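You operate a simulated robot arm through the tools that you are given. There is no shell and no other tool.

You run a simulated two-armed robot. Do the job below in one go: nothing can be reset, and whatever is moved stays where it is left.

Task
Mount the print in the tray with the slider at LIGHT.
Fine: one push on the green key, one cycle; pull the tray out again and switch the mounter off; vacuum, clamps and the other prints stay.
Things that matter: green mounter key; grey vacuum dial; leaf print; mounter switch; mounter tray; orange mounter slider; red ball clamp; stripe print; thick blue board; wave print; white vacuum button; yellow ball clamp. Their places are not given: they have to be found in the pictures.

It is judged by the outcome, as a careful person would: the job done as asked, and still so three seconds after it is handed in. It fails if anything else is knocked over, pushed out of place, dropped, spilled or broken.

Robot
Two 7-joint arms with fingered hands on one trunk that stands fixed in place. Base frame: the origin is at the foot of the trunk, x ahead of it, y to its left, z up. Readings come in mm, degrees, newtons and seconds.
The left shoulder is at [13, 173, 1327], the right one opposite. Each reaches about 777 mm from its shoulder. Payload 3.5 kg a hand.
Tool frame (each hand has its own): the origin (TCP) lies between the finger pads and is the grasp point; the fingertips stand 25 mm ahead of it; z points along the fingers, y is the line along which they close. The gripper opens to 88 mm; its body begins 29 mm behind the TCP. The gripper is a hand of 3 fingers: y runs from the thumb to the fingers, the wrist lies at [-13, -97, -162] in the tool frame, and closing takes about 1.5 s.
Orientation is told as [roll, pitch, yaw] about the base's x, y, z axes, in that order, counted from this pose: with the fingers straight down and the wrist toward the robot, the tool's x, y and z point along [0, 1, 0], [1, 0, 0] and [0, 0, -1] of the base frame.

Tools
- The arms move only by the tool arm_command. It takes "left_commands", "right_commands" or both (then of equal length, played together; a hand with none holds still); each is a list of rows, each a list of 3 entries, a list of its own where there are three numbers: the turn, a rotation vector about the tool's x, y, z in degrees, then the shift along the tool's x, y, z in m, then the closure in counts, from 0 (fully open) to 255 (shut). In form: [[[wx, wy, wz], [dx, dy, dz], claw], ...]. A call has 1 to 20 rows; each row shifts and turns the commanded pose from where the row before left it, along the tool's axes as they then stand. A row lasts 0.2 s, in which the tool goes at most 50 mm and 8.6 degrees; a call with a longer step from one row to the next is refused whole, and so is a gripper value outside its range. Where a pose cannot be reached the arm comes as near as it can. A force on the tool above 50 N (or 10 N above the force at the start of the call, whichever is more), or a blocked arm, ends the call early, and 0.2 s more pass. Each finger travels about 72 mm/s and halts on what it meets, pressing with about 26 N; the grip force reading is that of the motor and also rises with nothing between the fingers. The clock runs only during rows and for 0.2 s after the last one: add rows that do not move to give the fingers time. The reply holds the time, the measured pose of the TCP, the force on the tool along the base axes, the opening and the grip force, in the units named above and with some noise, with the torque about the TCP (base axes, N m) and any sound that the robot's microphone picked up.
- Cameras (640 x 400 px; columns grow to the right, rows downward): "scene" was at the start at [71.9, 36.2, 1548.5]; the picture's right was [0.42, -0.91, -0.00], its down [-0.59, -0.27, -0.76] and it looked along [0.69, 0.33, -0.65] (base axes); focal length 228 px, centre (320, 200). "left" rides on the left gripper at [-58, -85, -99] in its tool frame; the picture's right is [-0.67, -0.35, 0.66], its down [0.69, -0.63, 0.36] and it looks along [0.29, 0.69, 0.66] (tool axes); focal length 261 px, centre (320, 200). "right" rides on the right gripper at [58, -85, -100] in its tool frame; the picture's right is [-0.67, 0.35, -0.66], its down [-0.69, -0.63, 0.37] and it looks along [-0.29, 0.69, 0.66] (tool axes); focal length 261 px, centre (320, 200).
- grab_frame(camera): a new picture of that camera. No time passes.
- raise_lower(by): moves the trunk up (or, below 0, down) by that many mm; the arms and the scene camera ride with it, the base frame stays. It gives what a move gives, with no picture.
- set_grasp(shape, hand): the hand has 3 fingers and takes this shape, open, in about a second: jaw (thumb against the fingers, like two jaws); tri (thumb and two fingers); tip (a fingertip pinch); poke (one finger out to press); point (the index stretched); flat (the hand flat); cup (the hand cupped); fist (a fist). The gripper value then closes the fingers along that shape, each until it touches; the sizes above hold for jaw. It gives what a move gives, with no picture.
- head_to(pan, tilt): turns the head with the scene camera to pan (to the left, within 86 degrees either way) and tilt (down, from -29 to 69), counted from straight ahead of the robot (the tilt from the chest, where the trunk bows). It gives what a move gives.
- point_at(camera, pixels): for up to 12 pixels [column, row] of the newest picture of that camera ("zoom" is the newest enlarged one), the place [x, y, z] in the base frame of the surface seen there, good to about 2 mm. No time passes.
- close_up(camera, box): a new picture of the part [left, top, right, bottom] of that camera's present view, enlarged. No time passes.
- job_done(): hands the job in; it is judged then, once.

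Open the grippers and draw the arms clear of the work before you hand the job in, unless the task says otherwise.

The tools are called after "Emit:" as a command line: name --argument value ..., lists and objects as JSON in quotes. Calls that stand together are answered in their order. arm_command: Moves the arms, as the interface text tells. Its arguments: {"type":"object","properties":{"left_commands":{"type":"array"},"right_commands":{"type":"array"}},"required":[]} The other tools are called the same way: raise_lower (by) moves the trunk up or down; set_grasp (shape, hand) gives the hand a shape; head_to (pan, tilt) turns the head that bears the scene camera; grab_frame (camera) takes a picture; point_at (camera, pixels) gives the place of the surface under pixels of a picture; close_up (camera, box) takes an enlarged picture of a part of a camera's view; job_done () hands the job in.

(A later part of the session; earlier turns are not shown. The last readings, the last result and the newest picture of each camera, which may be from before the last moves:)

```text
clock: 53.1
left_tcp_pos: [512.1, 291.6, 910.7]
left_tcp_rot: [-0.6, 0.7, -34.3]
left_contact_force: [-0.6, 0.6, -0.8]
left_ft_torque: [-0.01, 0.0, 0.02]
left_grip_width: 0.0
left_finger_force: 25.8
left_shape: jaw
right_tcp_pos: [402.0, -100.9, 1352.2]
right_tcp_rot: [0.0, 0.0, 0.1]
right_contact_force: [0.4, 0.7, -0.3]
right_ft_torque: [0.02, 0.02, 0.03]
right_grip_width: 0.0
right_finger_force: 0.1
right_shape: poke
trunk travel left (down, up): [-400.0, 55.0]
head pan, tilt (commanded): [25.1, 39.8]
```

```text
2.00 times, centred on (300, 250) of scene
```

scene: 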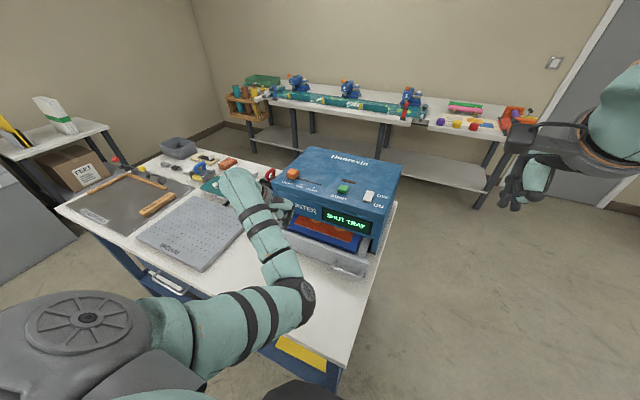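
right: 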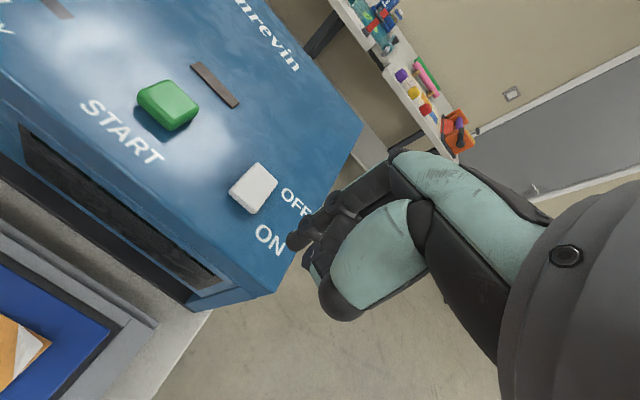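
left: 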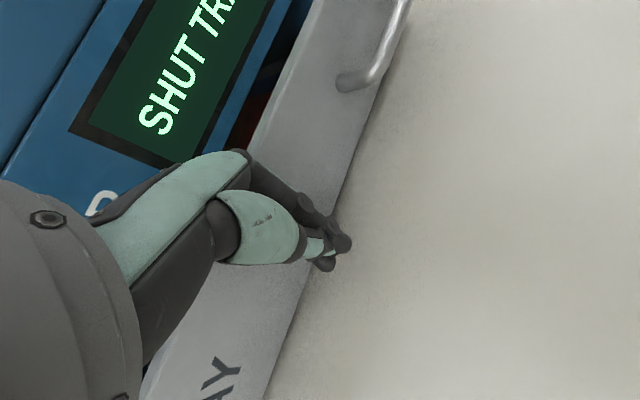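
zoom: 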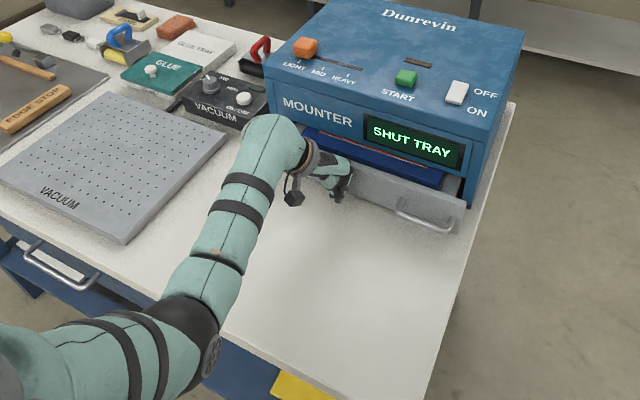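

The tray is nearly in. I measure the panel now and push on in small steps.

Emit:
point_at --camera "left" --pixels '[[330, 150], [340, 110], [250, 300], [385, 60]]'

Emit:
arm_command --left_commands '[[[0, 0, 0], [0.0057, 0.0083, 0], 255], [[0, 0, 0], [0.0057, 0.0083, 0], 255], [[0, 0, 0], [0.0057, 0.0083, 0], 255], [[0, 0, 0], [0, 0, 0], 255]]'

Emit:
grab_frame --camera "left"

Emit:
close_up --camera "scene" --box '[180, 150, 420, 350]'

```text
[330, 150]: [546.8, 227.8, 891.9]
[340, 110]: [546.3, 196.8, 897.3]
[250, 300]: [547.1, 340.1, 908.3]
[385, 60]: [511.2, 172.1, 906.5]
```

```text
clock: 54.1
left_tcp_pos: [542.2, 292.0, 910.1]
left_tcp_rot: [-0.6, 0.7, -34.5]
left_contact_force: [-0.7, -0.2, 0.1]
left_ft_torque: [-0.04, -0.02, 0.0]
left_grip_width: 0.2
left_finger_force: 26.0
left_shape: jaw
right_tcp_pos: [402.4, -101.8, 1351.6]
right_tcp_rot: [0.0, 0.1, 0.1]
right_contact_force: [0.4, 0.4, -0.1]
right_ft_torque: [-0.02, 0.02, 0.02]
right_grip_width: 0.0
right_finger_force: 0.1
right_shape: poke
trunk travel left (down, up): [-400.0, 55.0]
head pan, tilt (commanded): [25.1, 39.8]
```

```text
taken
```

left: 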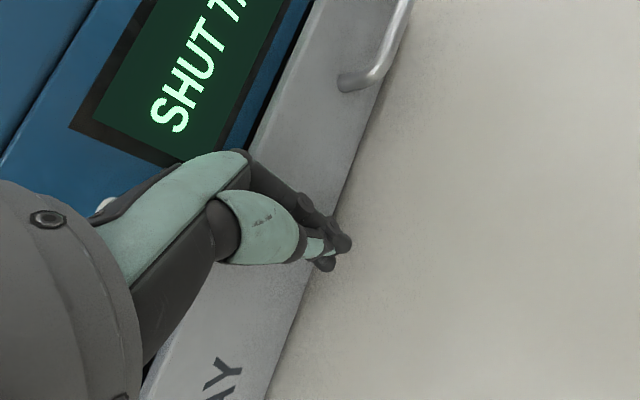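

```text
2.00 times, centred on (300, 250) of scene
```

zoom: 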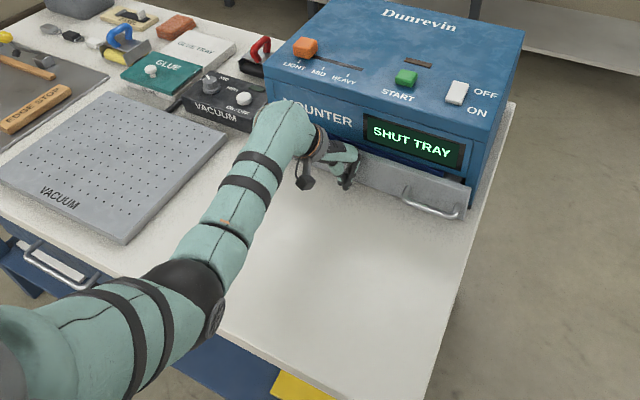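

The panel front is near x≈577. I push slowly further, 5 mm per row, watching the force.

Emit:
arm_command --left_commands '[[[0, 0, 0], [0.0028, 0.0041, 0], 255], [[0, 0, 0], [0.0028, 0.0041, 0], 255], [[0, 0, 0], [0.0028, 0.0041, 0], 255], [[0, 0, 0], [0.0014, 0.002, 0], 255], [[0, 0, 0], [0, 0, 0], 255]]'

Emit:
grab_frame --camera "left"

Emit:
close_up --camera "scene" --box '[260, 160, 420, 260]'

```text
clock: 55.3
left_tcp_pos: [558.2, 292.4, 909.8]
left_tcp_rot: [-0.6, 0.7, -34.6]
left_contact_force: [-10.0, -0.9, -0.8]
left_ft_torque: [0.01, -0.34, -0.09]
left_grip_width: 0.0
left_finger_force: 26.1
left_shape: jaw
right_tcp_pos: [399.6, -103.1, 1353.2]
right_tcp_rot: [0.1, 0.1, 0.1]
right_contact_force: [0.2, 0.1, 0.1]
right_ft_torque: [0.01, 0.0, 0.0]
right_grip_width: 0.0
right_finger_force: 0.0
right_shape: poke
trunk travel left (down, up): [-400.0, 55.0]
head pan, tilt (commanded): [25.1, 39.8]
```

```text
taken
```

left: 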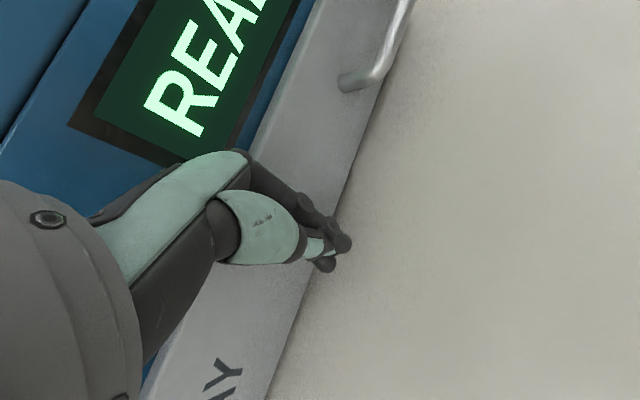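

```text
4.00 times, centred on (340, 210) of scene
```

zoom: 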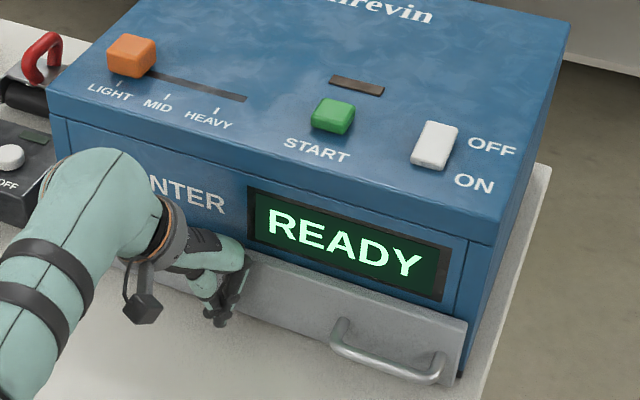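

The display reads READY. I withdraw the hand from the panel, then rise in front of the machine.

Emit:
arm_command --left_commands '[[[0, 0, 0], [-0.0142, -0.0206, 0], 255], [[0, 0, 0], [-0.0142, -0.0206, 0], 255], [[0, 0, 0], [-0.0142, -0.0206, -0.01], 255], [[0, 0, 0], [0, 0, -0.04], 255], [[0, 0, 0], [0, 0, -0.045], 255], [[0, 0, 0], [0, 0, -0.045], 255], [[0, 0, 0], [0, 0, -0.045], 255], [[0, 0, 0], [0, 0, -0.045], 255], [[0, 0, 0], [0, 0, -0.045], 255], [[0, 0, 0], [0, 0, -0.03], 255], [[0, 0, 0], [0, 0, 0], 255]]'

Emit:
set_grasp --shape "poke" --hand "left"

Emit:
grab_frame --camera "scene"

```text
clock: 57.7
left_tcp_pos: [491.2, 293.5, 1214.2]
left_tcp_rot: [-0.6, 0.8, -34.4]
left_contact_force: [0.3, -1.1, -0.3]
left_ft_torque: [-0.01, -0.02, 0.04]
left_grip_width: 0.0
left_finger_force: 25.9
left_shape: jaw
right_tcp_pos: [401.8, -102.0, 1351.8]
right_tcp_rot: [0.0, 0.1, 0.1]
right_contact_force: [-0.5, -0.3, 0.7]
right_ft_torque: [-0.01, 0.01, -0.02]
right_grip_width: 0.0
right_finger_force: 0.1
right_shape: poke
trunk travel left (down, up): [-400.0, 55.0]
head pan, tilt (commanded): [25.1, 39.8]
```

```text
clock: 58.6
left_tcp_pos: [493.1, 293.5, 1214.6]
left_tcp_rot: [-0.6, 0.7, -34.4]
left_contact_force: [0.8, -0.4, 0.2]
left_ft_torque: [-0.02, 0.0, 0.02]
left_grip_width: 0.2
left_finger_force: 0.1
left_shape: poke
right_tcp_pos: [400.9, -102.5, 1351.7]
right_tcp_rot: [0.0, 0.0, 0.1]
right_contact_force: [-0.2, -0.5, 1.0]
right_ft_torque: [0.03, -0.03, 0.01]
right_grip_width: 0.0
right_finger_force: 0.1
right_shape: poke
trunk travel left (down, up): [-400.0, 55.0]
head pan, tilt (commanded): [25.1, 39.8]
```

```text
taken
```

scene: 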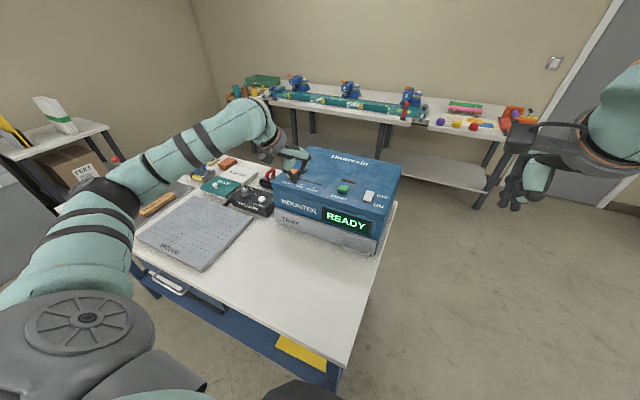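

The elbow now lies outward. I move the poke hand over the green key (667,229) and lower to z≈1134.

Emit:
arm_command --left_commands '[[[0, 0, 0], [0.0075, 0.03, 0], 0], [[0, 0, 0], [0.0075, 0.03, 0], 0], [[0, 0, 0], [0.0075, 0.03, 0], 0], [[0, 0, 0], [0.0075, 0.03, 0], 0], [[0, 0, 0], [0.0075, 0.03, 0], 0], [[0, 0, 0], [0.0075, 0.03, 0], 0], [[0, 0, 0], [0, 0, 0.03], 0], [[0, 0, 0], [0, 0, 0.03], 0], [[0, 0, 0], [0, 0, 0.02], 0], [[0, 0, 0], [0, 0, 0], 0]]'

Emit:
grab_frame --camera "left"

Emit:
close_up --camera "scene" --box '[260, 130, 420, 230]'

```text
clock: 60.8
left_tcp_pos: [663.3, 226.7, 1131.4]
left_tcp_rot: [-0.7, 0.7, -34.5]
left_contact_force: [1.0, -0.1, -0.4]
left_ft_torque: [0.0, 0.0, 0.01]
left_grip_width: 0.0
left_finger_force: 0.0
left_shape: poke
right_tcp_pos: [401.7, -102.3, 1350.9]
right_tcp_rot: [0.0, 0.0, 0.1]
right_contact_force: [-0.2, 0.9, -0.3]
right_ft_torque: [-0.02, -0.01, -0.01]
right_grip_width: 0.0
right_finger_force: 0.1
right_shape: poke
trunk travel left (down, up): [-400.0, 55.0]
head pan, tilt (commanded): [25.1, 39.8]
```

```text
taken
```

left: 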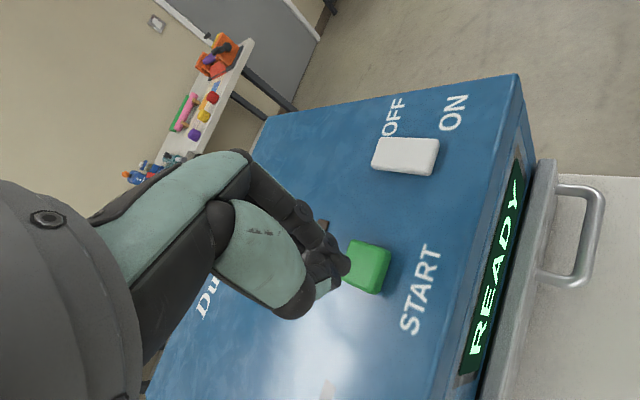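

```text
4.00 times, centred on (340, 180) of scene
```

zoom: 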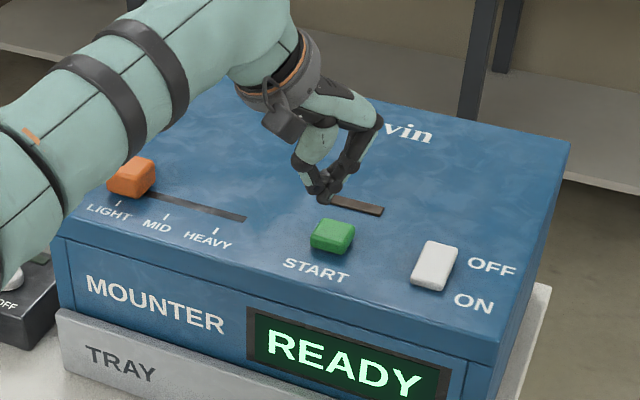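

The finger is over the key. I go down in small steps to press it once (tip to about 6 mm below the key's top).

Emit:
arm_command --left_commands '[[[0, 0, 0], [0.0039, 0.0022, 0.015], 0], [[0, 0, 0], [0, 0, 0.01], 0], [[0, 0, 0], [0, 0, 0.004], 0], [[0, 0, 0], [0, 0, 0.003], 0], [[0, 0, 0], [0, 0, 0.002], 0], [[0, 0, 0], [0, 0, 0.002], 0], [[0, 0, 0], [0, 0, 0], 0]]'

Emit:
grab_frame --camera "left"

Emit:
close_up --camera "scene" --box '[260, 130, 420, 230]'

```text
clock: 62.4
left_tcp_pos: [665.5, 229.4, 1096.0]
left_tcp_rot: [-0.5, 0.7, -34.5]
left_contact_force: [-0.8, -0.2, 1.5]
left_ft_torque: [-0.06, 0.03, 0.01]
left_grip_width: 0.0
left_finger_force: 0.1
left_shape: poke
right_tcp_pos: [401.7, -102.1, 1351.4]
right_tcp_rot: [0.1, 0.2, 0.1]
right_contact_force: [-0.4, -0.6, 0.4]
right_ft_torque: [0.01, -0.02, 0.0]
right_grip_width: 0.0
right_finger_force: 0.0
right_shape: poke
trunk travel left (down, up): [-400.0, 55.0]
head pan, tilt (commanded): [25.1, 39.8]
```

```text
taken
```

left: 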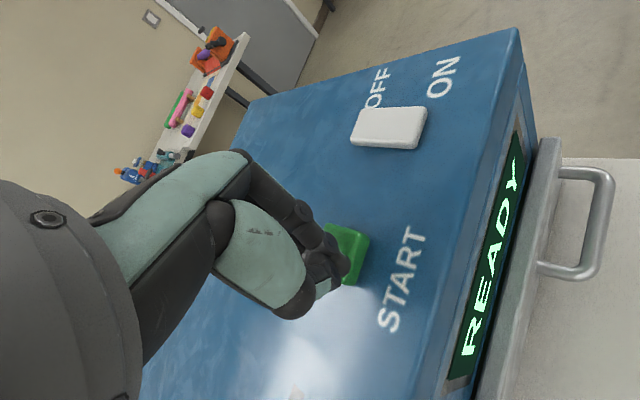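

```text
4.00 times, centred on (340, 180) of scene
```

zoom: 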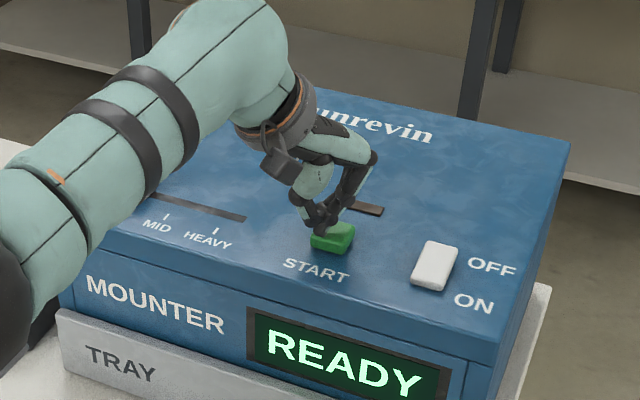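

Contact just begins (1.5 N) and the display still says READY. I press on further without lifting.

Emit:
arm_command --left_commands '[[[0, 0, 0], [0, 0, 0.002], 0], [[0, 0, 0], [0, 0, 0.002], 0], [[0, 0, 0], [0, 0, 0], 0]]'

Emit:
close_up --camera "scene" --box '[260, 130, 420, 230]'

```text
clock: 63.2
left_tcp_pos: [665.6, 229.1, 1092.7]
left_tcp_rot: [-0.7, 0.7, -34.3]
left_contact_force: [-0.2, 0.0, -0.2]
left_ft_torque: [0.01, 0.01, -0.04]
left_grip_width: 0.0
left_finger_force: 0.1
left_shape: poke
right_tcp_pos: [401.5, -101.8, 1351.5]
right_tcp_rot: [-0.1, 0.1, 0.1]
right_contact_force: [0.3, 0.2, 0.0]
right_ft_torque: [0.01, 0.0, -0.01]
right_grip_width: 0.2
right_finger_force: 0.1
right_shape: poke
trunk travel left (down, up): [-400.0, 55.0]
head pan, tilt (commanded): [25.1, 39.8]
```

```text
4.00 times, centred on (340, 180) of scene
```

zoom: 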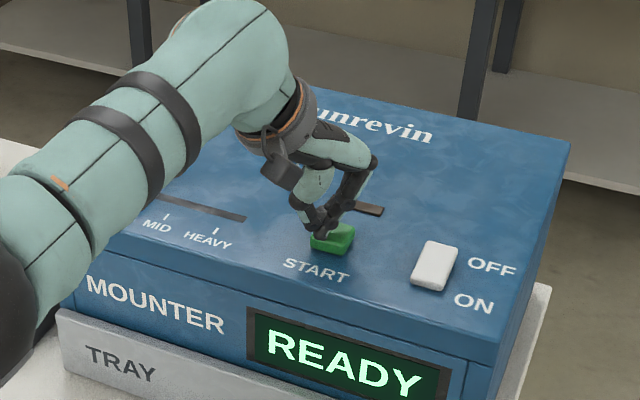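

The force is still small and the key seems partly pressed; I continue down in 2 mm steps.

Emit:
arm_command --left_commands '[[[0, 0, 0], [0, 0, 0.002], 0], [[0, 0, 0], [0, 0, 0], 0]]'

Emit:
close_up --camera "scene" --box '[310, 165, 390, 215]'

Emit:
close_up --camera "left" --box '[260, 160, 580, 360]'

```text
clock: 63.8
left_tcp_pos: [665.4, 228.2, 1090.4]
left_tcp_rot: [-0.6, 0.7, -34.5]
left_contact_force: [-0.2, 0.0, 1.2]
left_ft_torque: [-0.01, -0.01, -0.01]
left_grip_width: 0.0
left_finger_force: 0.1
left_shape: poke
right_tcp_pos: [401.6, -103.4, 1353.4]
right_tcp_rot: [0.1, 0.0, 0.0]
right_contact_force: [-0.6, 0.6, -0.3]
right_ft_torque: [-0.03, -0.02, 0.0]
right_grip_width: 0.0
right_finger_force: 0.0
right_shape: poke
trunk travel left (down, up): [-400.0, 55.0]
head pan, tilt (commanded): [25.1, 39.8]
```

```text
8.00 times, centred on (350, 190) of scene
```

zoom: 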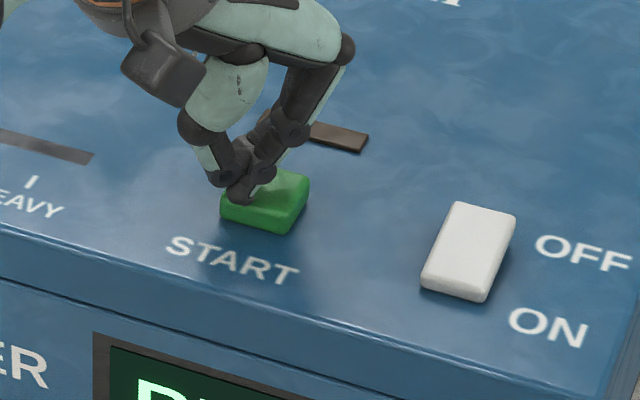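

```text
2.00 times, centred on (420, 260) of left
```

zoom: 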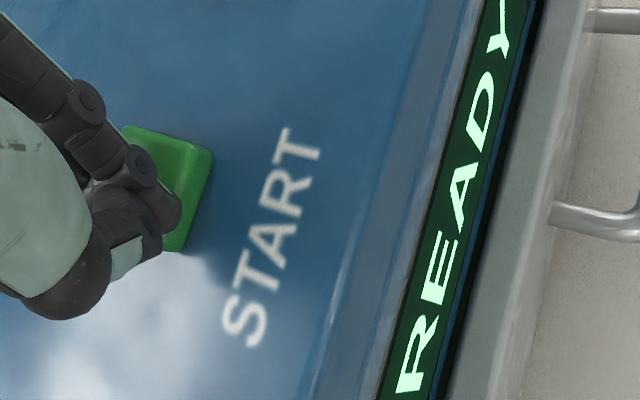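

I measure the key's top now, to see whether it has gone down.

Emit:
point_at --camera "zoom" --pixels '[[195, 150], [150, 138], [192, 185], [180, 228], [172, 205], [160, 240]]'

```text
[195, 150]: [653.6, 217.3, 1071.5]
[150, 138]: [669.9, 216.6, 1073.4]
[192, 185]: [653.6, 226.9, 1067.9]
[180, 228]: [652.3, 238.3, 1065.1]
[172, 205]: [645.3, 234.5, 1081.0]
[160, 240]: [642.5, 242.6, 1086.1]
```

The key's top is down by about 3 mm but the display has not changed. I press a bit deeper.

Emit:
arm_command --left_commands '[[[0, 0, 0], [0, 0, 0.002], 0], [[0, 0, 0], [0, 0, 0.001], 0], [[0, 0, 0], [0, 0, 0], 0]]'

Emit:
close_up --camera "left" --box '[260, 160, 580, 360]'

Emit:
close_up --camera "scene" --box '[310, 170, 406, 230]'

```text
clock: 64.6
left_tcp_pos: [666.0, 228.1, 1087.7]
left_tcp_rot: [-0.6, 0.7, -34.5]
left_contact_force: [-0.1, -1.0, 1.5]
left_ft_torque: [-0.01, 0.01, 0.0]
left_grip_width: 0.2
left_finger_force: 0.0
left_shape: poke
right_tcp_pos: [401.6, -102.6, 1351.5]
right_tcp_rot: [0.0, 0.0, 0.1]
right_contact_force: [-0.2, 0.0, -0.8]
right_ft_torque: [-0.01, -0.02, -0.02]
right_grip_width: 0.2
right_finger_force: 0.0
right_shape: poke
trunk travel left (down, up): [-400.0, 55.0]
head pan, tilt (commanded): [25.1, 39.8]
heard: click
```

```text
2.00 times, centred on (420, 260) of left
```

zoom: 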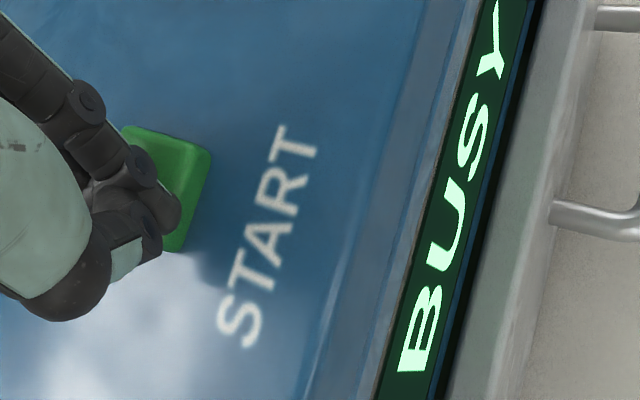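

```text
6.67 times, centred on (358, 200) of scene
```

zoom: 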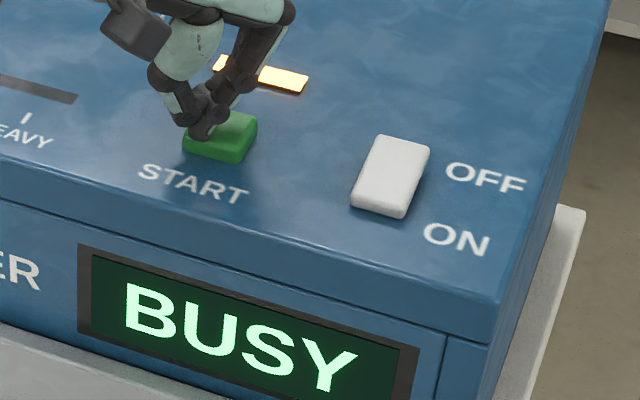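

A click was heard, the display reads BUSY and the lamp is lit. I lift straight off the key and draw back above the front of the machine.

Emit:
arm_command --left_commands '[[[0, 0, 0], [0, 0, -0.02], 0], [[0, 0, 0], [0, 0, -0.04], 0], [[0, 0, 0], [0, 0, -0.045], 0], [[0, 0, 0], [0, 0, -0.03], 0], [[0, 0, 0], [-0.01, -0.03, 0], 0], [[0, 0, 0], [-0.01, -0.03, 0], 0], [[0, 0, 0], [-0.01, -0.03, 0], 0], [[0, 0, 0], [-0.01, -0.03, 0], 0], [[0, 0, 0], [-0.01, -0.03, 0], 0], [[0, 0, 0], [0, 0, 0], 0]]'

Emit:
grab_frame --camera "scene"

```text
clock: 66.8
left_tcp_pos: [515.2, 274.0, 1225.7]
left_tcp_rot: [-0.6, 0.8, -34.5]
left_contact_force: [-0.3, -0.5, 0.3]
left_ft_torque: [0.02, -0.02, -0.03]
left_grip_width: 0.0
left_finger_force: 0.1
left_shape: poke
right_tcp_pos: [402.1, -102.4, 1351.7]
right_tcp_rot: [0.0, 0.0, 0.1]
right_contact_force: [-0.3, 0.7, 0.9]
right_ft_torque: [-0.03, 0.01, 0.0]
right_grip_width: 0.1
right_finger_force: 0.2
right_shape: poke
trunk travel left (down, up): [-400.0, 55.0]
head pan, tilt (commanded): [25.1, 39.8]
```

```text
taken
```

scene: 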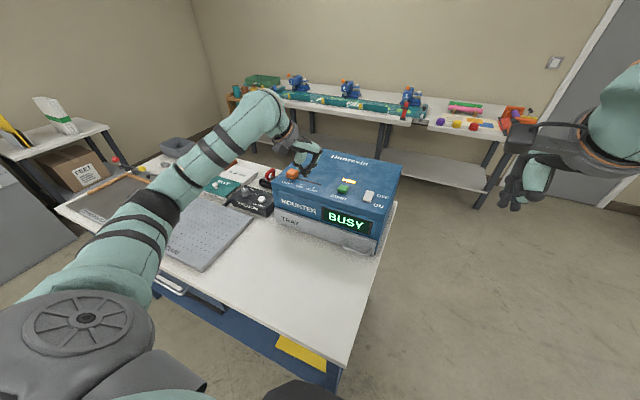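

The cycle is running (BUSY). Meanwhile I set the left hand to jaw, half open, and turn toward yaw ≈ −14 to see if the present posture allows it.

Emit:
set_grasp --shape "jaw" --hand "left"

Emit:
arm_command --left_commands '[[[0, 0, -7], [-0.01, -0.005, 0.02], 120], [[0, 0, -7], [-0.02, -0.005, 0.02], 120], [[0, 0, -6], [-0.02, -0.005, 0.02], 120], [[0, 0, 0], [-0.02, -0.005, 0.02], 120], [[0, 0, 0], [0, 0, 0], 120]]'

Emit:
grab_frame --camera "scene"

Emit:
grab_frame --camera "left"

```text
clock: 67.7
left_tcp_pos: [515.1, 273.6, 1225.8]
left_tcp_rot: [-0.6, 0.7, -34.4]
left_contact_force: [0.4, 0.2, -0.2]
left_ft_torque: [-0.03, 0.02, -0.04]
left_grip_width: 87.6
left_finger_force: 0.1
left_shape: jaw
right_tcp_pos: [401.0, -102.5, 1351.0]
right_tcp_rot: [0.0, 0.1, 0.0]
right_contact_force: [-0.7, 0.1, -0.3]
right_ft_torque: [0.01, 0.02, 0.0]
right_grip_width: 0.1
right_finger_force: 0.1
right_shape: poke
trunk travel left (down, up): [-400.0, 55.0]
head pan, tilt (commanded): [25.1, 39.8]
```

```text
clock: 68.9
left_tcp_pos: [471.7, 217.1, 1146.8]
left_tcp_rot: [-0.3, 0.8, -14.4]
left_contact_force: [-1.4, 0.0, -0.6]
left_ft_torque: [-0.02, 0.04, 0.01]
left_grip_width: 47.2
left_finger_force: 0.1
left_shape: jaw
right_tcp_pos: [401.8, -102.1, 1352.1]
right_tcp_rot: [-0.1, 0.0, 0.1]
right_contact_force: [0.7, -0.1, -0.4]
right_ft_torque: [0.02, 0.04, 0.01]
right_grip_width: 0.1
right_finger_force: 0.1
right_shape: poke
trunk travel left (down, up): [-400.0, 55.0]
head pan, tilt (commanded): [25.1, 39.8]
```

```text
taken
```

scene: 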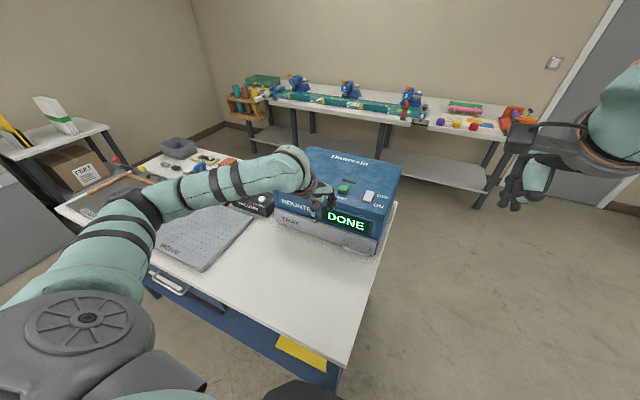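

```text
taken
```

left: 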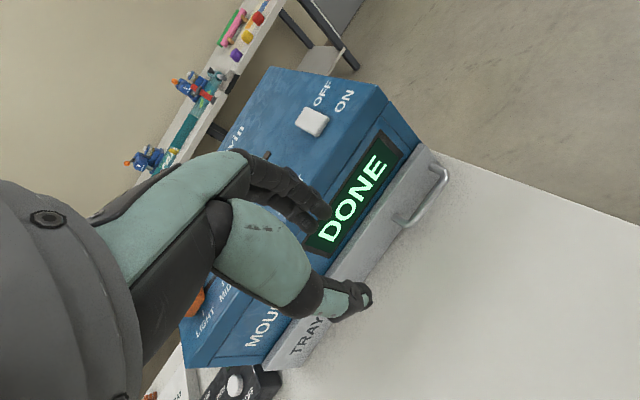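

The display reads DONE. I measure the handle's present place in the left view and the scene.

Emit:
close_up --camera "scene" --box '[320, 205, 400, 255]'

Emit:
point_at --camera "left" --pixels '[[443, 175], [435, 195], [422, 212], [408, 222], [445, 163], [395, 218], [380, 230], [400, 190]]'

```text
8.00 times, centred on (360, 230) of scene
```

zoom: 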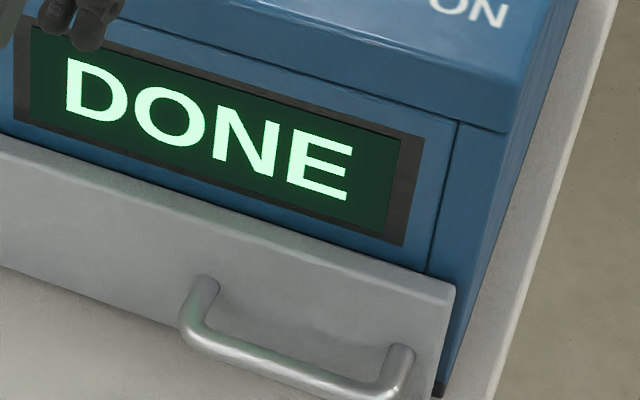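

```text
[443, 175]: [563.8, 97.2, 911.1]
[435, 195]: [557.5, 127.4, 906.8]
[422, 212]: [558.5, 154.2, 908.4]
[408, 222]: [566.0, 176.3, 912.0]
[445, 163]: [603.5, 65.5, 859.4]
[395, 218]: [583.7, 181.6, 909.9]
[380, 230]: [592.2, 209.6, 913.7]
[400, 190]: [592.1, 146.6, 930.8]
```

The bar's centre is near x≈562, y 97–176, z≈906; panel front at 592. I zoom on the fingers to measure their shape at this opening.

Emit:
close_up --camera "left" --box '[220, 140, 380, 340]'

```text
2.00 times, centred on (300, 240) of left
```

zoom: 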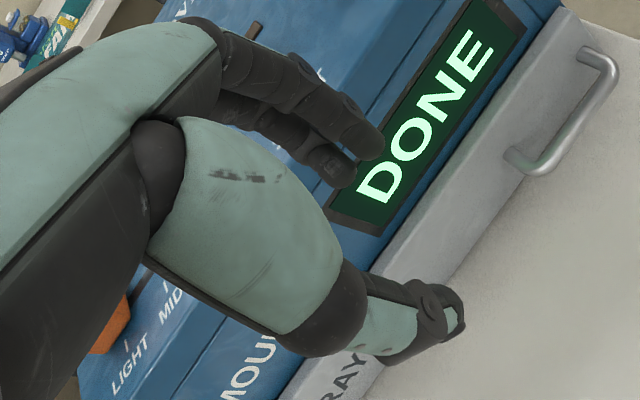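

Emit:
point_at --camera "zoom" --pixels '[[372, 145], [350, 125], [320, 105], [285, 85], [250, 60], [340, 170], [320, 160], [300, 140], [455, 305], [435, 330], [400, 310], [345, 290]]'

```text
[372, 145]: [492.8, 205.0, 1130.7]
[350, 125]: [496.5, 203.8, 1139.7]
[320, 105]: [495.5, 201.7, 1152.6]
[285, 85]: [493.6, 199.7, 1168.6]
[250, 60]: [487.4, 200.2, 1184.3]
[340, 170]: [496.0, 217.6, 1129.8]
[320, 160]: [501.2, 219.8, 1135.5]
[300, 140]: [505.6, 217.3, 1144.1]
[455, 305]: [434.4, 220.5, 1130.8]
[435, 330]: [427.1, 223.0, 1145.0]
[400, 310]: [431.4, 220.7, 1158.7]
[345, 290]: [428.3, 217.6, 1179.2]
```

For hooking, a wider opening (~67 mm) makes the fingers straighter. I turn to yaw ≈ −4, open to 67 mm and go to about (520,137,1000), in front of the handle.

Emit:
arm_command --left_commands '[[[0, 0, -5], [0, 0, 0], 60], [[0, 0, -5], [0, 0, 0], 60], [[0, 0, 0], [-0.0152, 0.0108, 0.0294], 60], [[0, 0, 0], [-0.0152, 0.0108, 0.0294], 60], [[0, 0, 0], [-0.0152, 0.0108, 0.0294], 60], [[0, 0, 0], [-0.0152, 0.0108, 0.0294], 60], [[0, 0, 0], [-0.0152, 0.0108, 0.0294], 60], [[0, 0, 0], [0, 0, 0], 60]]'

Emit:
grab_frame --camera "scene"

Emit:
grab_frame --camera "left"

```text
clock: 70.7
left_tcp_pos: [518.0, 136.0, 997.7]
left_tcp_rot: [-0.2, 0.9, -4.5]
left_contact_force: [0.2, -0.2, -0.1]
left_ft_torque: [-0.04, 0.05, -0.03]
left_grip_width: 67.2
left_finger_force: 0.1
left_shape: jaw
right_tcp_pos: [401.9, -101.1, 1351.9]
right_tcp_rot: [0.0, 0.0, 0.0]
right_contact_force: [-0.8, 0.3, -0.2]
right_ft_torque: [-0.01, 0.03, -0.02]
right_grip_width: 0.0
right_finger_force: 0.2
right_shape: poke
trunk travel left (down, up): [-400.0, 55.0]
head pan, tilt (commanded): [25.1, 39.8]
```

```text
taken
```

scene: 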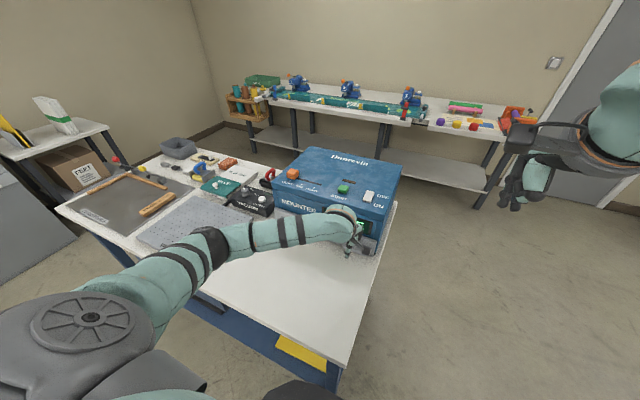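

```text
taken
```

left: 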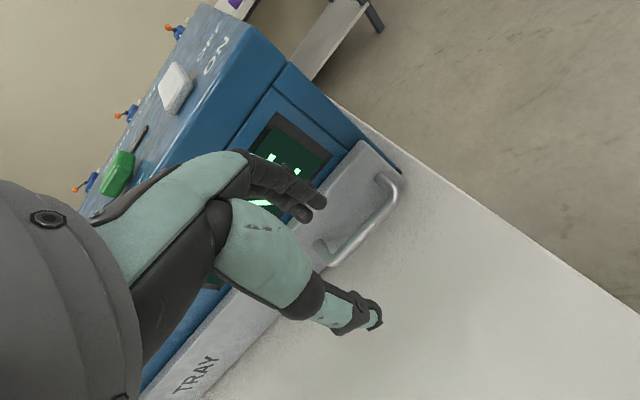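

The posture is good. I measure the fingers and handle again from this view.

Emit:
close_up --camera "left" --box '[230, 130, 420, 280]'

```text
2.67 times, centred on (325, 205) of left
```

zoom: 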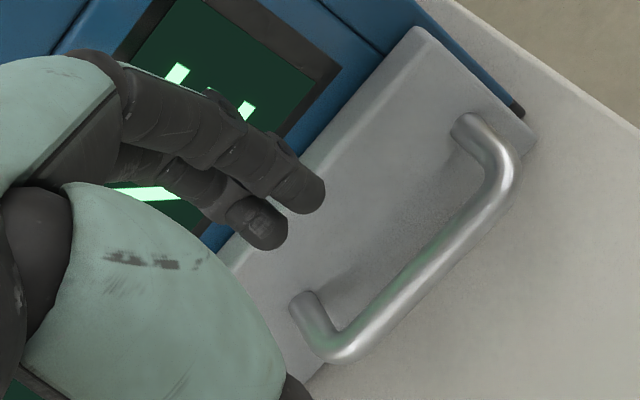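

Emit:
point_at --camera "zoom" --pixels '[[305, 190], [280, 165], [240, 140], [190, 115], [262, 225], [240, 205], [490, 200], [440, 250], [390, 310], [340, 345], [300, 305], [470, 130]]'

```text
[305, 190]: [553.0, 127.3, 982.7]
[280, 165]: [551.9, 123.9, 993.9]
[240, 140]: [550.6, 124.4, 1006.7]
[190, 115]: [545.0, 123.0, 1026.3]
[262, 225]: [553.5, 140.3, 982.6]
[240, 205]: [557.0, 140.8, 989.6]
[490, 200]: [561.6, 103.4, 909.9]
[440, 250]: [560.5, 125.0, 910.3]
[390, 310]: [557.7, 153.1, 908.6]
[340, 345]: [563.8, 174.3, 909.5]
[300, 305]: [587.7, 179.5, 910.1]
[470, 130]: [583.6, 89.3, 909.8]
```

The fingers' inner faces stand at TCP+35 mm, so I go X +20 (TCP x≈538) to aim at the gap (568–592), then descend to just above the panel top.

Emit:
arm_command --left_commands '[[[0, 0, 0], [0.0008, 0.01, 0], 60], [[0, 0, 0], [0.0008, 0.01, 0], 60], [[0, 0, 0], [0, 0, 0.02], 60], [[0, 0, 0], [0, 0, 0], 60]]'

Emit:
close_up --camera "left" --box '[230, 130, 420, 280]'

Emit:
close_up --camera "scene" --box '[310, 190, 406, 260]'

```text
clock: 71.7
left_tcp_pos: [537.0, 137.0, 977.7]
left_tcp_rot: [-0.2, 0.8, -4.5]
left_contact_force: [-0.3, 0.9, 0.3]
left_ft_torque: [0.0, -0.03, -0.01]
left_grip_width: 67.3
left_finger_force: 0.1
left_shape: jaw
right_tcp_pos: [402.5, -103.2, 1352.6]
right_tcp_rot: [-0.1, 0.0, 0.1]
right_contact_force: [-0.2, 0.6, -0.3]
right_ft_torque: [0.02, 0.0, -0.02]
right_grip_width: 0.0
right_finger_force: 0.1
right_shape: poke
trunk travel left (down, up): [-400.0, 55.0]
head pan, tilt (commanded): [25.1, 39.8]
```

```text
2.67 times, centred on (325, 205) of left
```

zoom: 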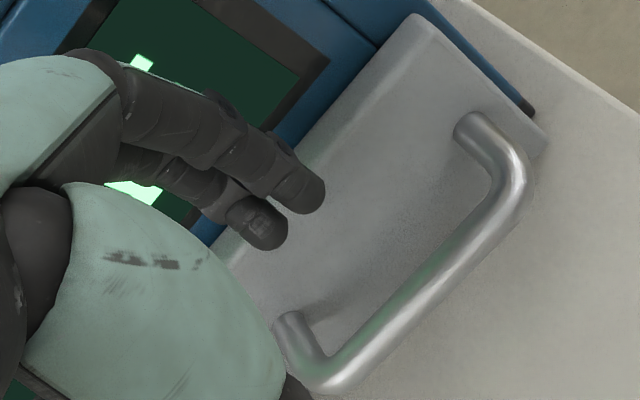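

```text
5.71 times, centred on (358, 225) of scene
```

zoom: 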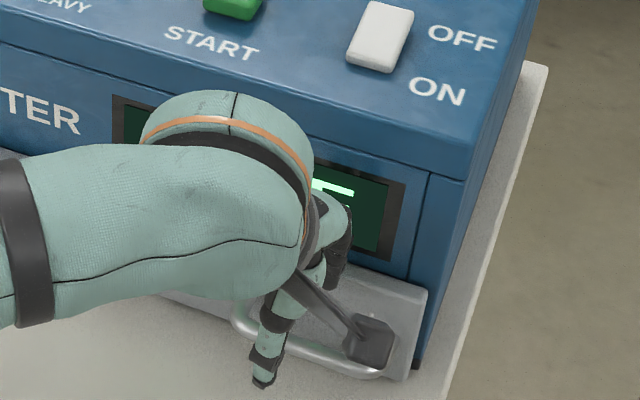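

Fingertips hang just above the panel's height, aligned with the gap. I descend slowly in 8 mm steps.

Emit:
arm_command --left_commands '[[[0, 0, 0], [0, 0.001, 0.008], 60], [[0, 0, 0], [0, 0, 0.008], 60], [[0, 0, 0], [0, 0, 0.008], 60], [[0, 0, 0], [0, 0, 0.008], 60], [[0, 0, 0], [0, 0, 0], 60]]'

Emit:
close_up --camera "left" --box '[230, 130, 420, 280]'

```text
clock: 72.9
left_tcp_pos: [536.5, 137.2, 945.0]
left_tcp_rot: [-0.2, 0.8, -4.4]
left_contact_force: [0.0, 0.2, -0.2]
left_ft_torque: [0.02, -0.01, -0.05]
left_grip_width: 67.3
left_finger_force: 0.1
left_shape: jaw
right_tcp_pos: [402.4, -101.3, 1352.6]
right_tcp_rot: [0.0, 0.1, 0.1]
right_contact_force: [0.7, 0.6, 0.0]
right_ft_torque: [0.02, 0.03, 0.0]
right_grip_width: 0.0
right_finger_force: 0.0
right_shape: poke
trunk travel left (down, up): [-400.0, 55.0]
head pan, tilt (commanded): [25.1, 39.8]
```

```text
2.67 times, centred on (325, 205) of left
```

zoom: 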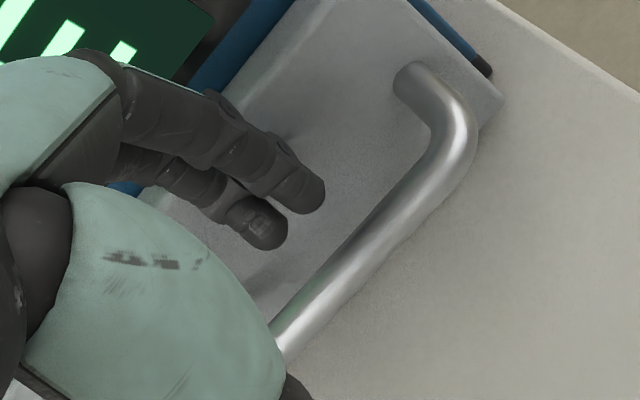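

The tips are between bar and panel as seen. I continue down another 33 mm.

Emit:
arm_command --left_commands '[[[0, 0, 0], [0, 0.0005, 0.008], 60], [[0, 0, 0], [0, 0, 0.008], 60], [[0, 0, 0], [0, 0, 0.008], 60], [[0, 0, 0], [0, 0, 0.008], 60], [[0, 0, 0], [0, 0, 0], 60]]'

Emit:
grab_frame --camera "left"

Emit:
close_up --camera "left" --box '[230, 130, 420, 280]'

```text
clock: 74.1
left_tcp_pos: [535.6, 137.6, 913.0]
left_tcp_rot: [-0.3, 0.9, -4.4]
left_contact_force: [-5.6, -0.1, 0.8]
left_ft_torque: [0.01, -0.12, 0.0]
left_grip_width: 66.1
left_finger_force: 0.0
left_shape: jaw
right_tcp_pos: [401.0, -102.5, 1351.2]
right_tcp_rot: [0.0, -0.1, 0.0]
right_contact_force: [0.2, 0.3, 0.7]
right_ft_torque: [-0.01, 0.0, -0.03]
right_grip_width: 0.0
right_finger_force: 0.0
right_shape: poke
trunk travel left (down, up): [-400.0, 55.0]
head pan, tilt (commanded): [25.1, 39.8]
```

```text
taken
```

left: 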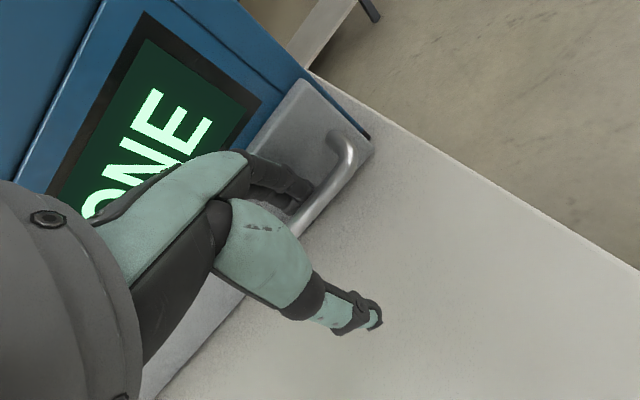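

```text
2.67 times, centred on (325, 205) of left
```

zoom: 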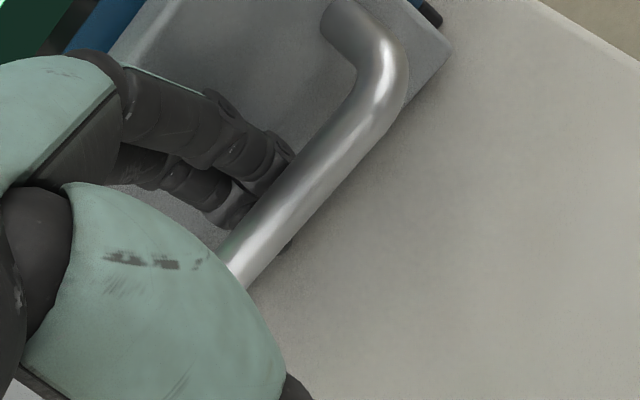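

The fingers are hooked behind the bar (small side force only). I pull the tray out, 12 mm per row.

Emit:
arm_command --left_commands '[[[0, 0, 0], [-0.0009, -0.012, 0], 60], [[0, 0, 0], [-0.0009, -0.012, 0], 60], [[0, 0, 0], [-0.0009, -0.012, 0], 60], [[0, 0, 0], [-0.0009, -0.012, 0], 60], [[0, 0, 0], [-0.0009, -0.012, 0], 60], [[0, 0, 0], [-0.0009, -0.012, 0], 60], [[0, 0, 0], [-0.0009, -0.012, 0], 60], [[0, 0, 0], [-0.0009, -0.012, 0], 60], [[0, 0, 0], [0, 0, 0], 60]]'

Emit:
grab_frame --camera "left"

Emit:
grab_frame --camera "scene"

```text
clock: 76.1
left_tcp_pos: [439.7, 136.9, 916.1]
left_tcp_rot: [-0.2, 1.0, -4.5]
left_contact_force: [-1.6, -0.2, 1.4]
left_ft_torque: [0.02, -0.02, 0.01]
left_grip_width: 67.2
left_finger_force: 0.1
left_shape: jaw
right_tcp_pos: [401.6, -101.8, 1352.1]
right_tcp_rot: [0.0, 0.1, 0.1]
right_contact_force: [0.6, -0.8, -0.3]
right_ft_torque: [0.01, -0.01, -0.01]
right_grip_width: 0.0
right_finger_force: 0.0
right_shape: poke
trunk travel left (down, up): [-400.0, 55.0]
head pan, tilt (commanded): [25.1, 39.8]
```

```text
taken
```

left: 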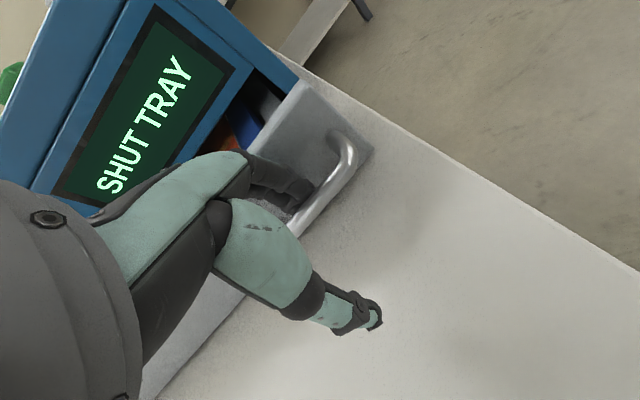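

```text
taken
```

scene: 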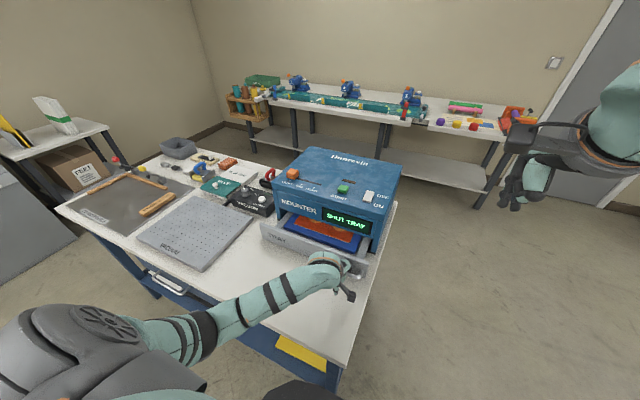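

The tray follows (display back to SHUT TRAY). I keep pulling, checking the arm posture.

Emit:
arm_command --left_commands '[[[0, 0, 0], [-0.0009, -0.012, 0], 60], [[0, 0, 0], [-0.0009, -0.012, 0], 60], [[0, 0, 0], [-0.0009, -0.012, 0], 60], [[0, 0, 0], [-0.0009, -0.012, 0], 60], [[0, 0, 0], [-0.0009, -0.012, 0], 60], [[0, 0, 0], [-0.0009, -0.012, 0], 60], [[0, 0, 0], [0, 0, 0], 60]]'

Emit:
grab_frame --camera "left"

Emit:
grab_frame --camera "scene"

```text
clock: 77.7
left_tcp_pos: [368.2, 136.9, 916.3]
left_tcp_rot: [-0.2, 0.9, -4.4]
left_contact_force: [-0.6, -0.5, -0.2]
left_ft_torque: [-0.01, -0.06, 0.0]
left_grip_width: 67.5
left_finger_force: 0.1
left_shape: jaw
right_tcp_pos: [402.8, -102.5, 1351.0]
right_tcp_rot: [0.0, 0.1, 0.1]
right_contact_force: [0.1, 0.2, -0.4]
right_ft_torque: [0.0, 0.03, -0.01]
right_grip_width: 0.1
right_finger_force: 0.1
right_shape: poke
trunk travel left (down, up): [-400.0, 55.0]
head pan, tilt (commanded): [25.1, 39.8]
```

```text
taken
```

left: 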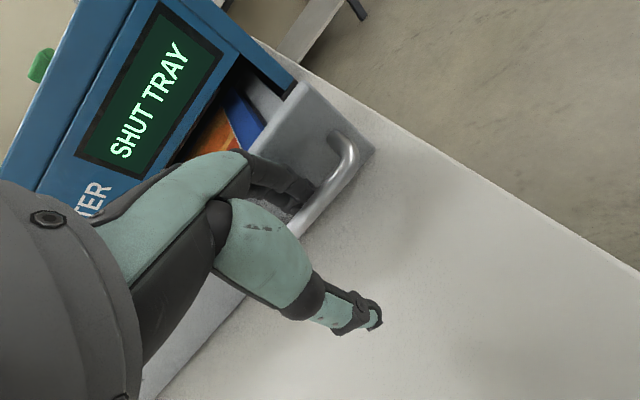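

```text
taken
```

scene: 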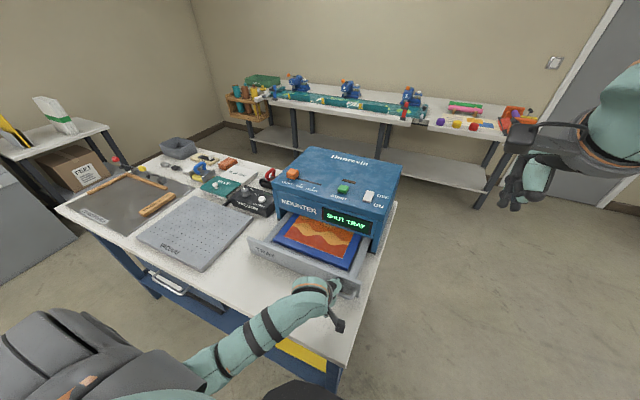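

It still goes well. I pull on another 48 mm and check the room before the robot's trunk.

Emit:
arm_command --left_commands '[[[0, 0, 0], [-0.0009, -0.012, 0], 60], [[0, 0, 0], [-0.0009, -0.012, 0], 60], [[0, 0, 0], [-0.0009, -0.012, 0], 60], [[0, 0, 0], [-0.0009, -0.012, 0], 60], [[0, 0, 0], [0, 0, 0], 60]]'

Emit:
grab_frame --camera "left"

Emit:
grab_frame --camera "scene"

```text
clock: 78.9
left_tcp_pos: [319.8, 137.2, 917.2]
left_tcp_rot: [-0.2, 0.9, -4.4]
left_contact_force: [-0.8, 0.1, -0.4]
left_ft_torque: [0.0, -0.05, -0.02]
left_grip_width: 67.4
left_finger_force: 0.1
left_shape: jaw
right_tcp_pos: [402.9, -101.2, 1351.8]
right_tcp_rot: [-0.1, 0.0, 0.1]
right_contact_force: [-0.7, -0.2, -0.3]
right_ft_torque: [0.0, 0.0, -0.02]
right_grip_width: 0.0
right_finger_force: 0.0
right_shape: poke
trunk travel left (down, up): [-400.0, 55.0]
head pan, tilt (commanded): [25.1, 39.8]
```

```text
taken
```

left: 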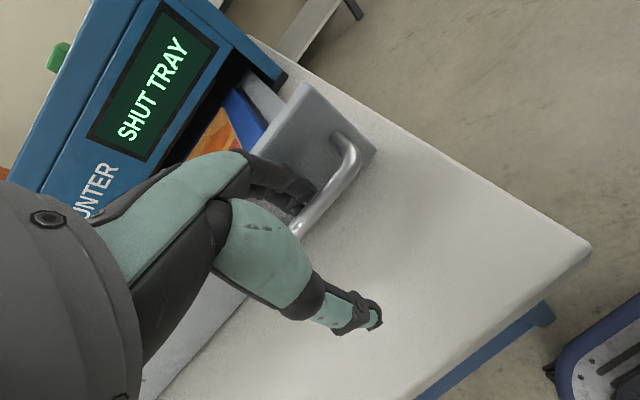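

```text
taken
```

scene: 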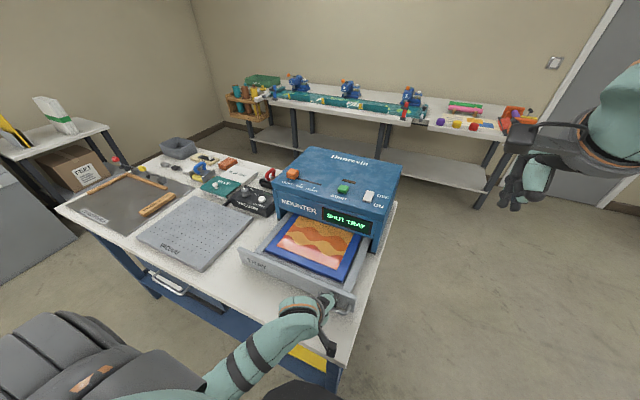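

The panel front is near x≈382; the elbow has room behind. I keep pulling in 10 mm steps.

Emit:
arm_command --left_commands '[[[0, 0, 0], [-0.0008, -0.01, 0], 60], [[0, 0, 0], [-0.0008, -0.01, 0], 60], [[0, 0, 0], [-0.0008, -0.01, 0], 60], [[0, 0, 0], [-0.0008, -0.01, 0], 60], [[0, 0, 0], [0, 0, 0], 60]]'

Emit:
grab_frame --camera "left"

Emit:
grab_frame --camera "scene"

```text
clock: 80.1
left_tcp_pos: [280.8, 137.3, 917.4]
left_tcp_rot: [-0.1, 0.9, -4.4]
left_contact_force: [-0.6, 0.0, 0.2]
left_ft_torque: [0.03, -0.02, 0.0]
left_grip_width: 67.1
left_finger_force: 0.2
left_shape: jaw
right_tcp_pos: [401.9, -101.8, 1352.8]
right_tcp_rot: [0.0, 0.0, 0.1]
right_contact_force: [0.7, 0.8, 1.3]
right_ft_torque: [-0.01, 0.01, 0.02]
right_grip_width: 0.0
right_finger_force: 0.1
right_shape: poke
trunk travel left (down, up): [-400.0, 55.0]
head pan, tilt (commanded): [25.1, 39.8]
```

```text
taken
```

left: 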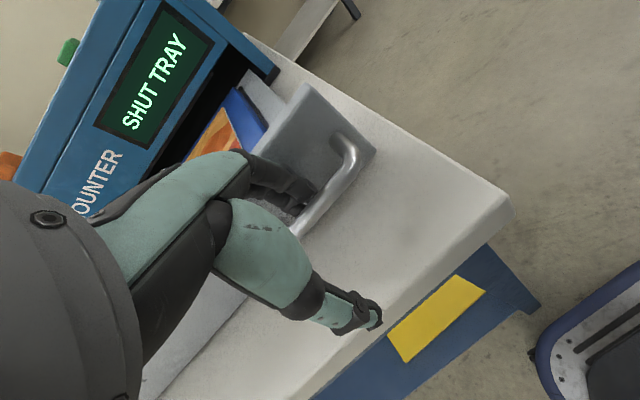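

```text
taken
```

scene: 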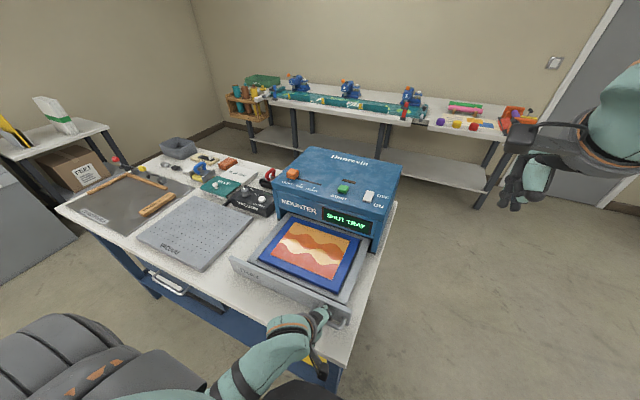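

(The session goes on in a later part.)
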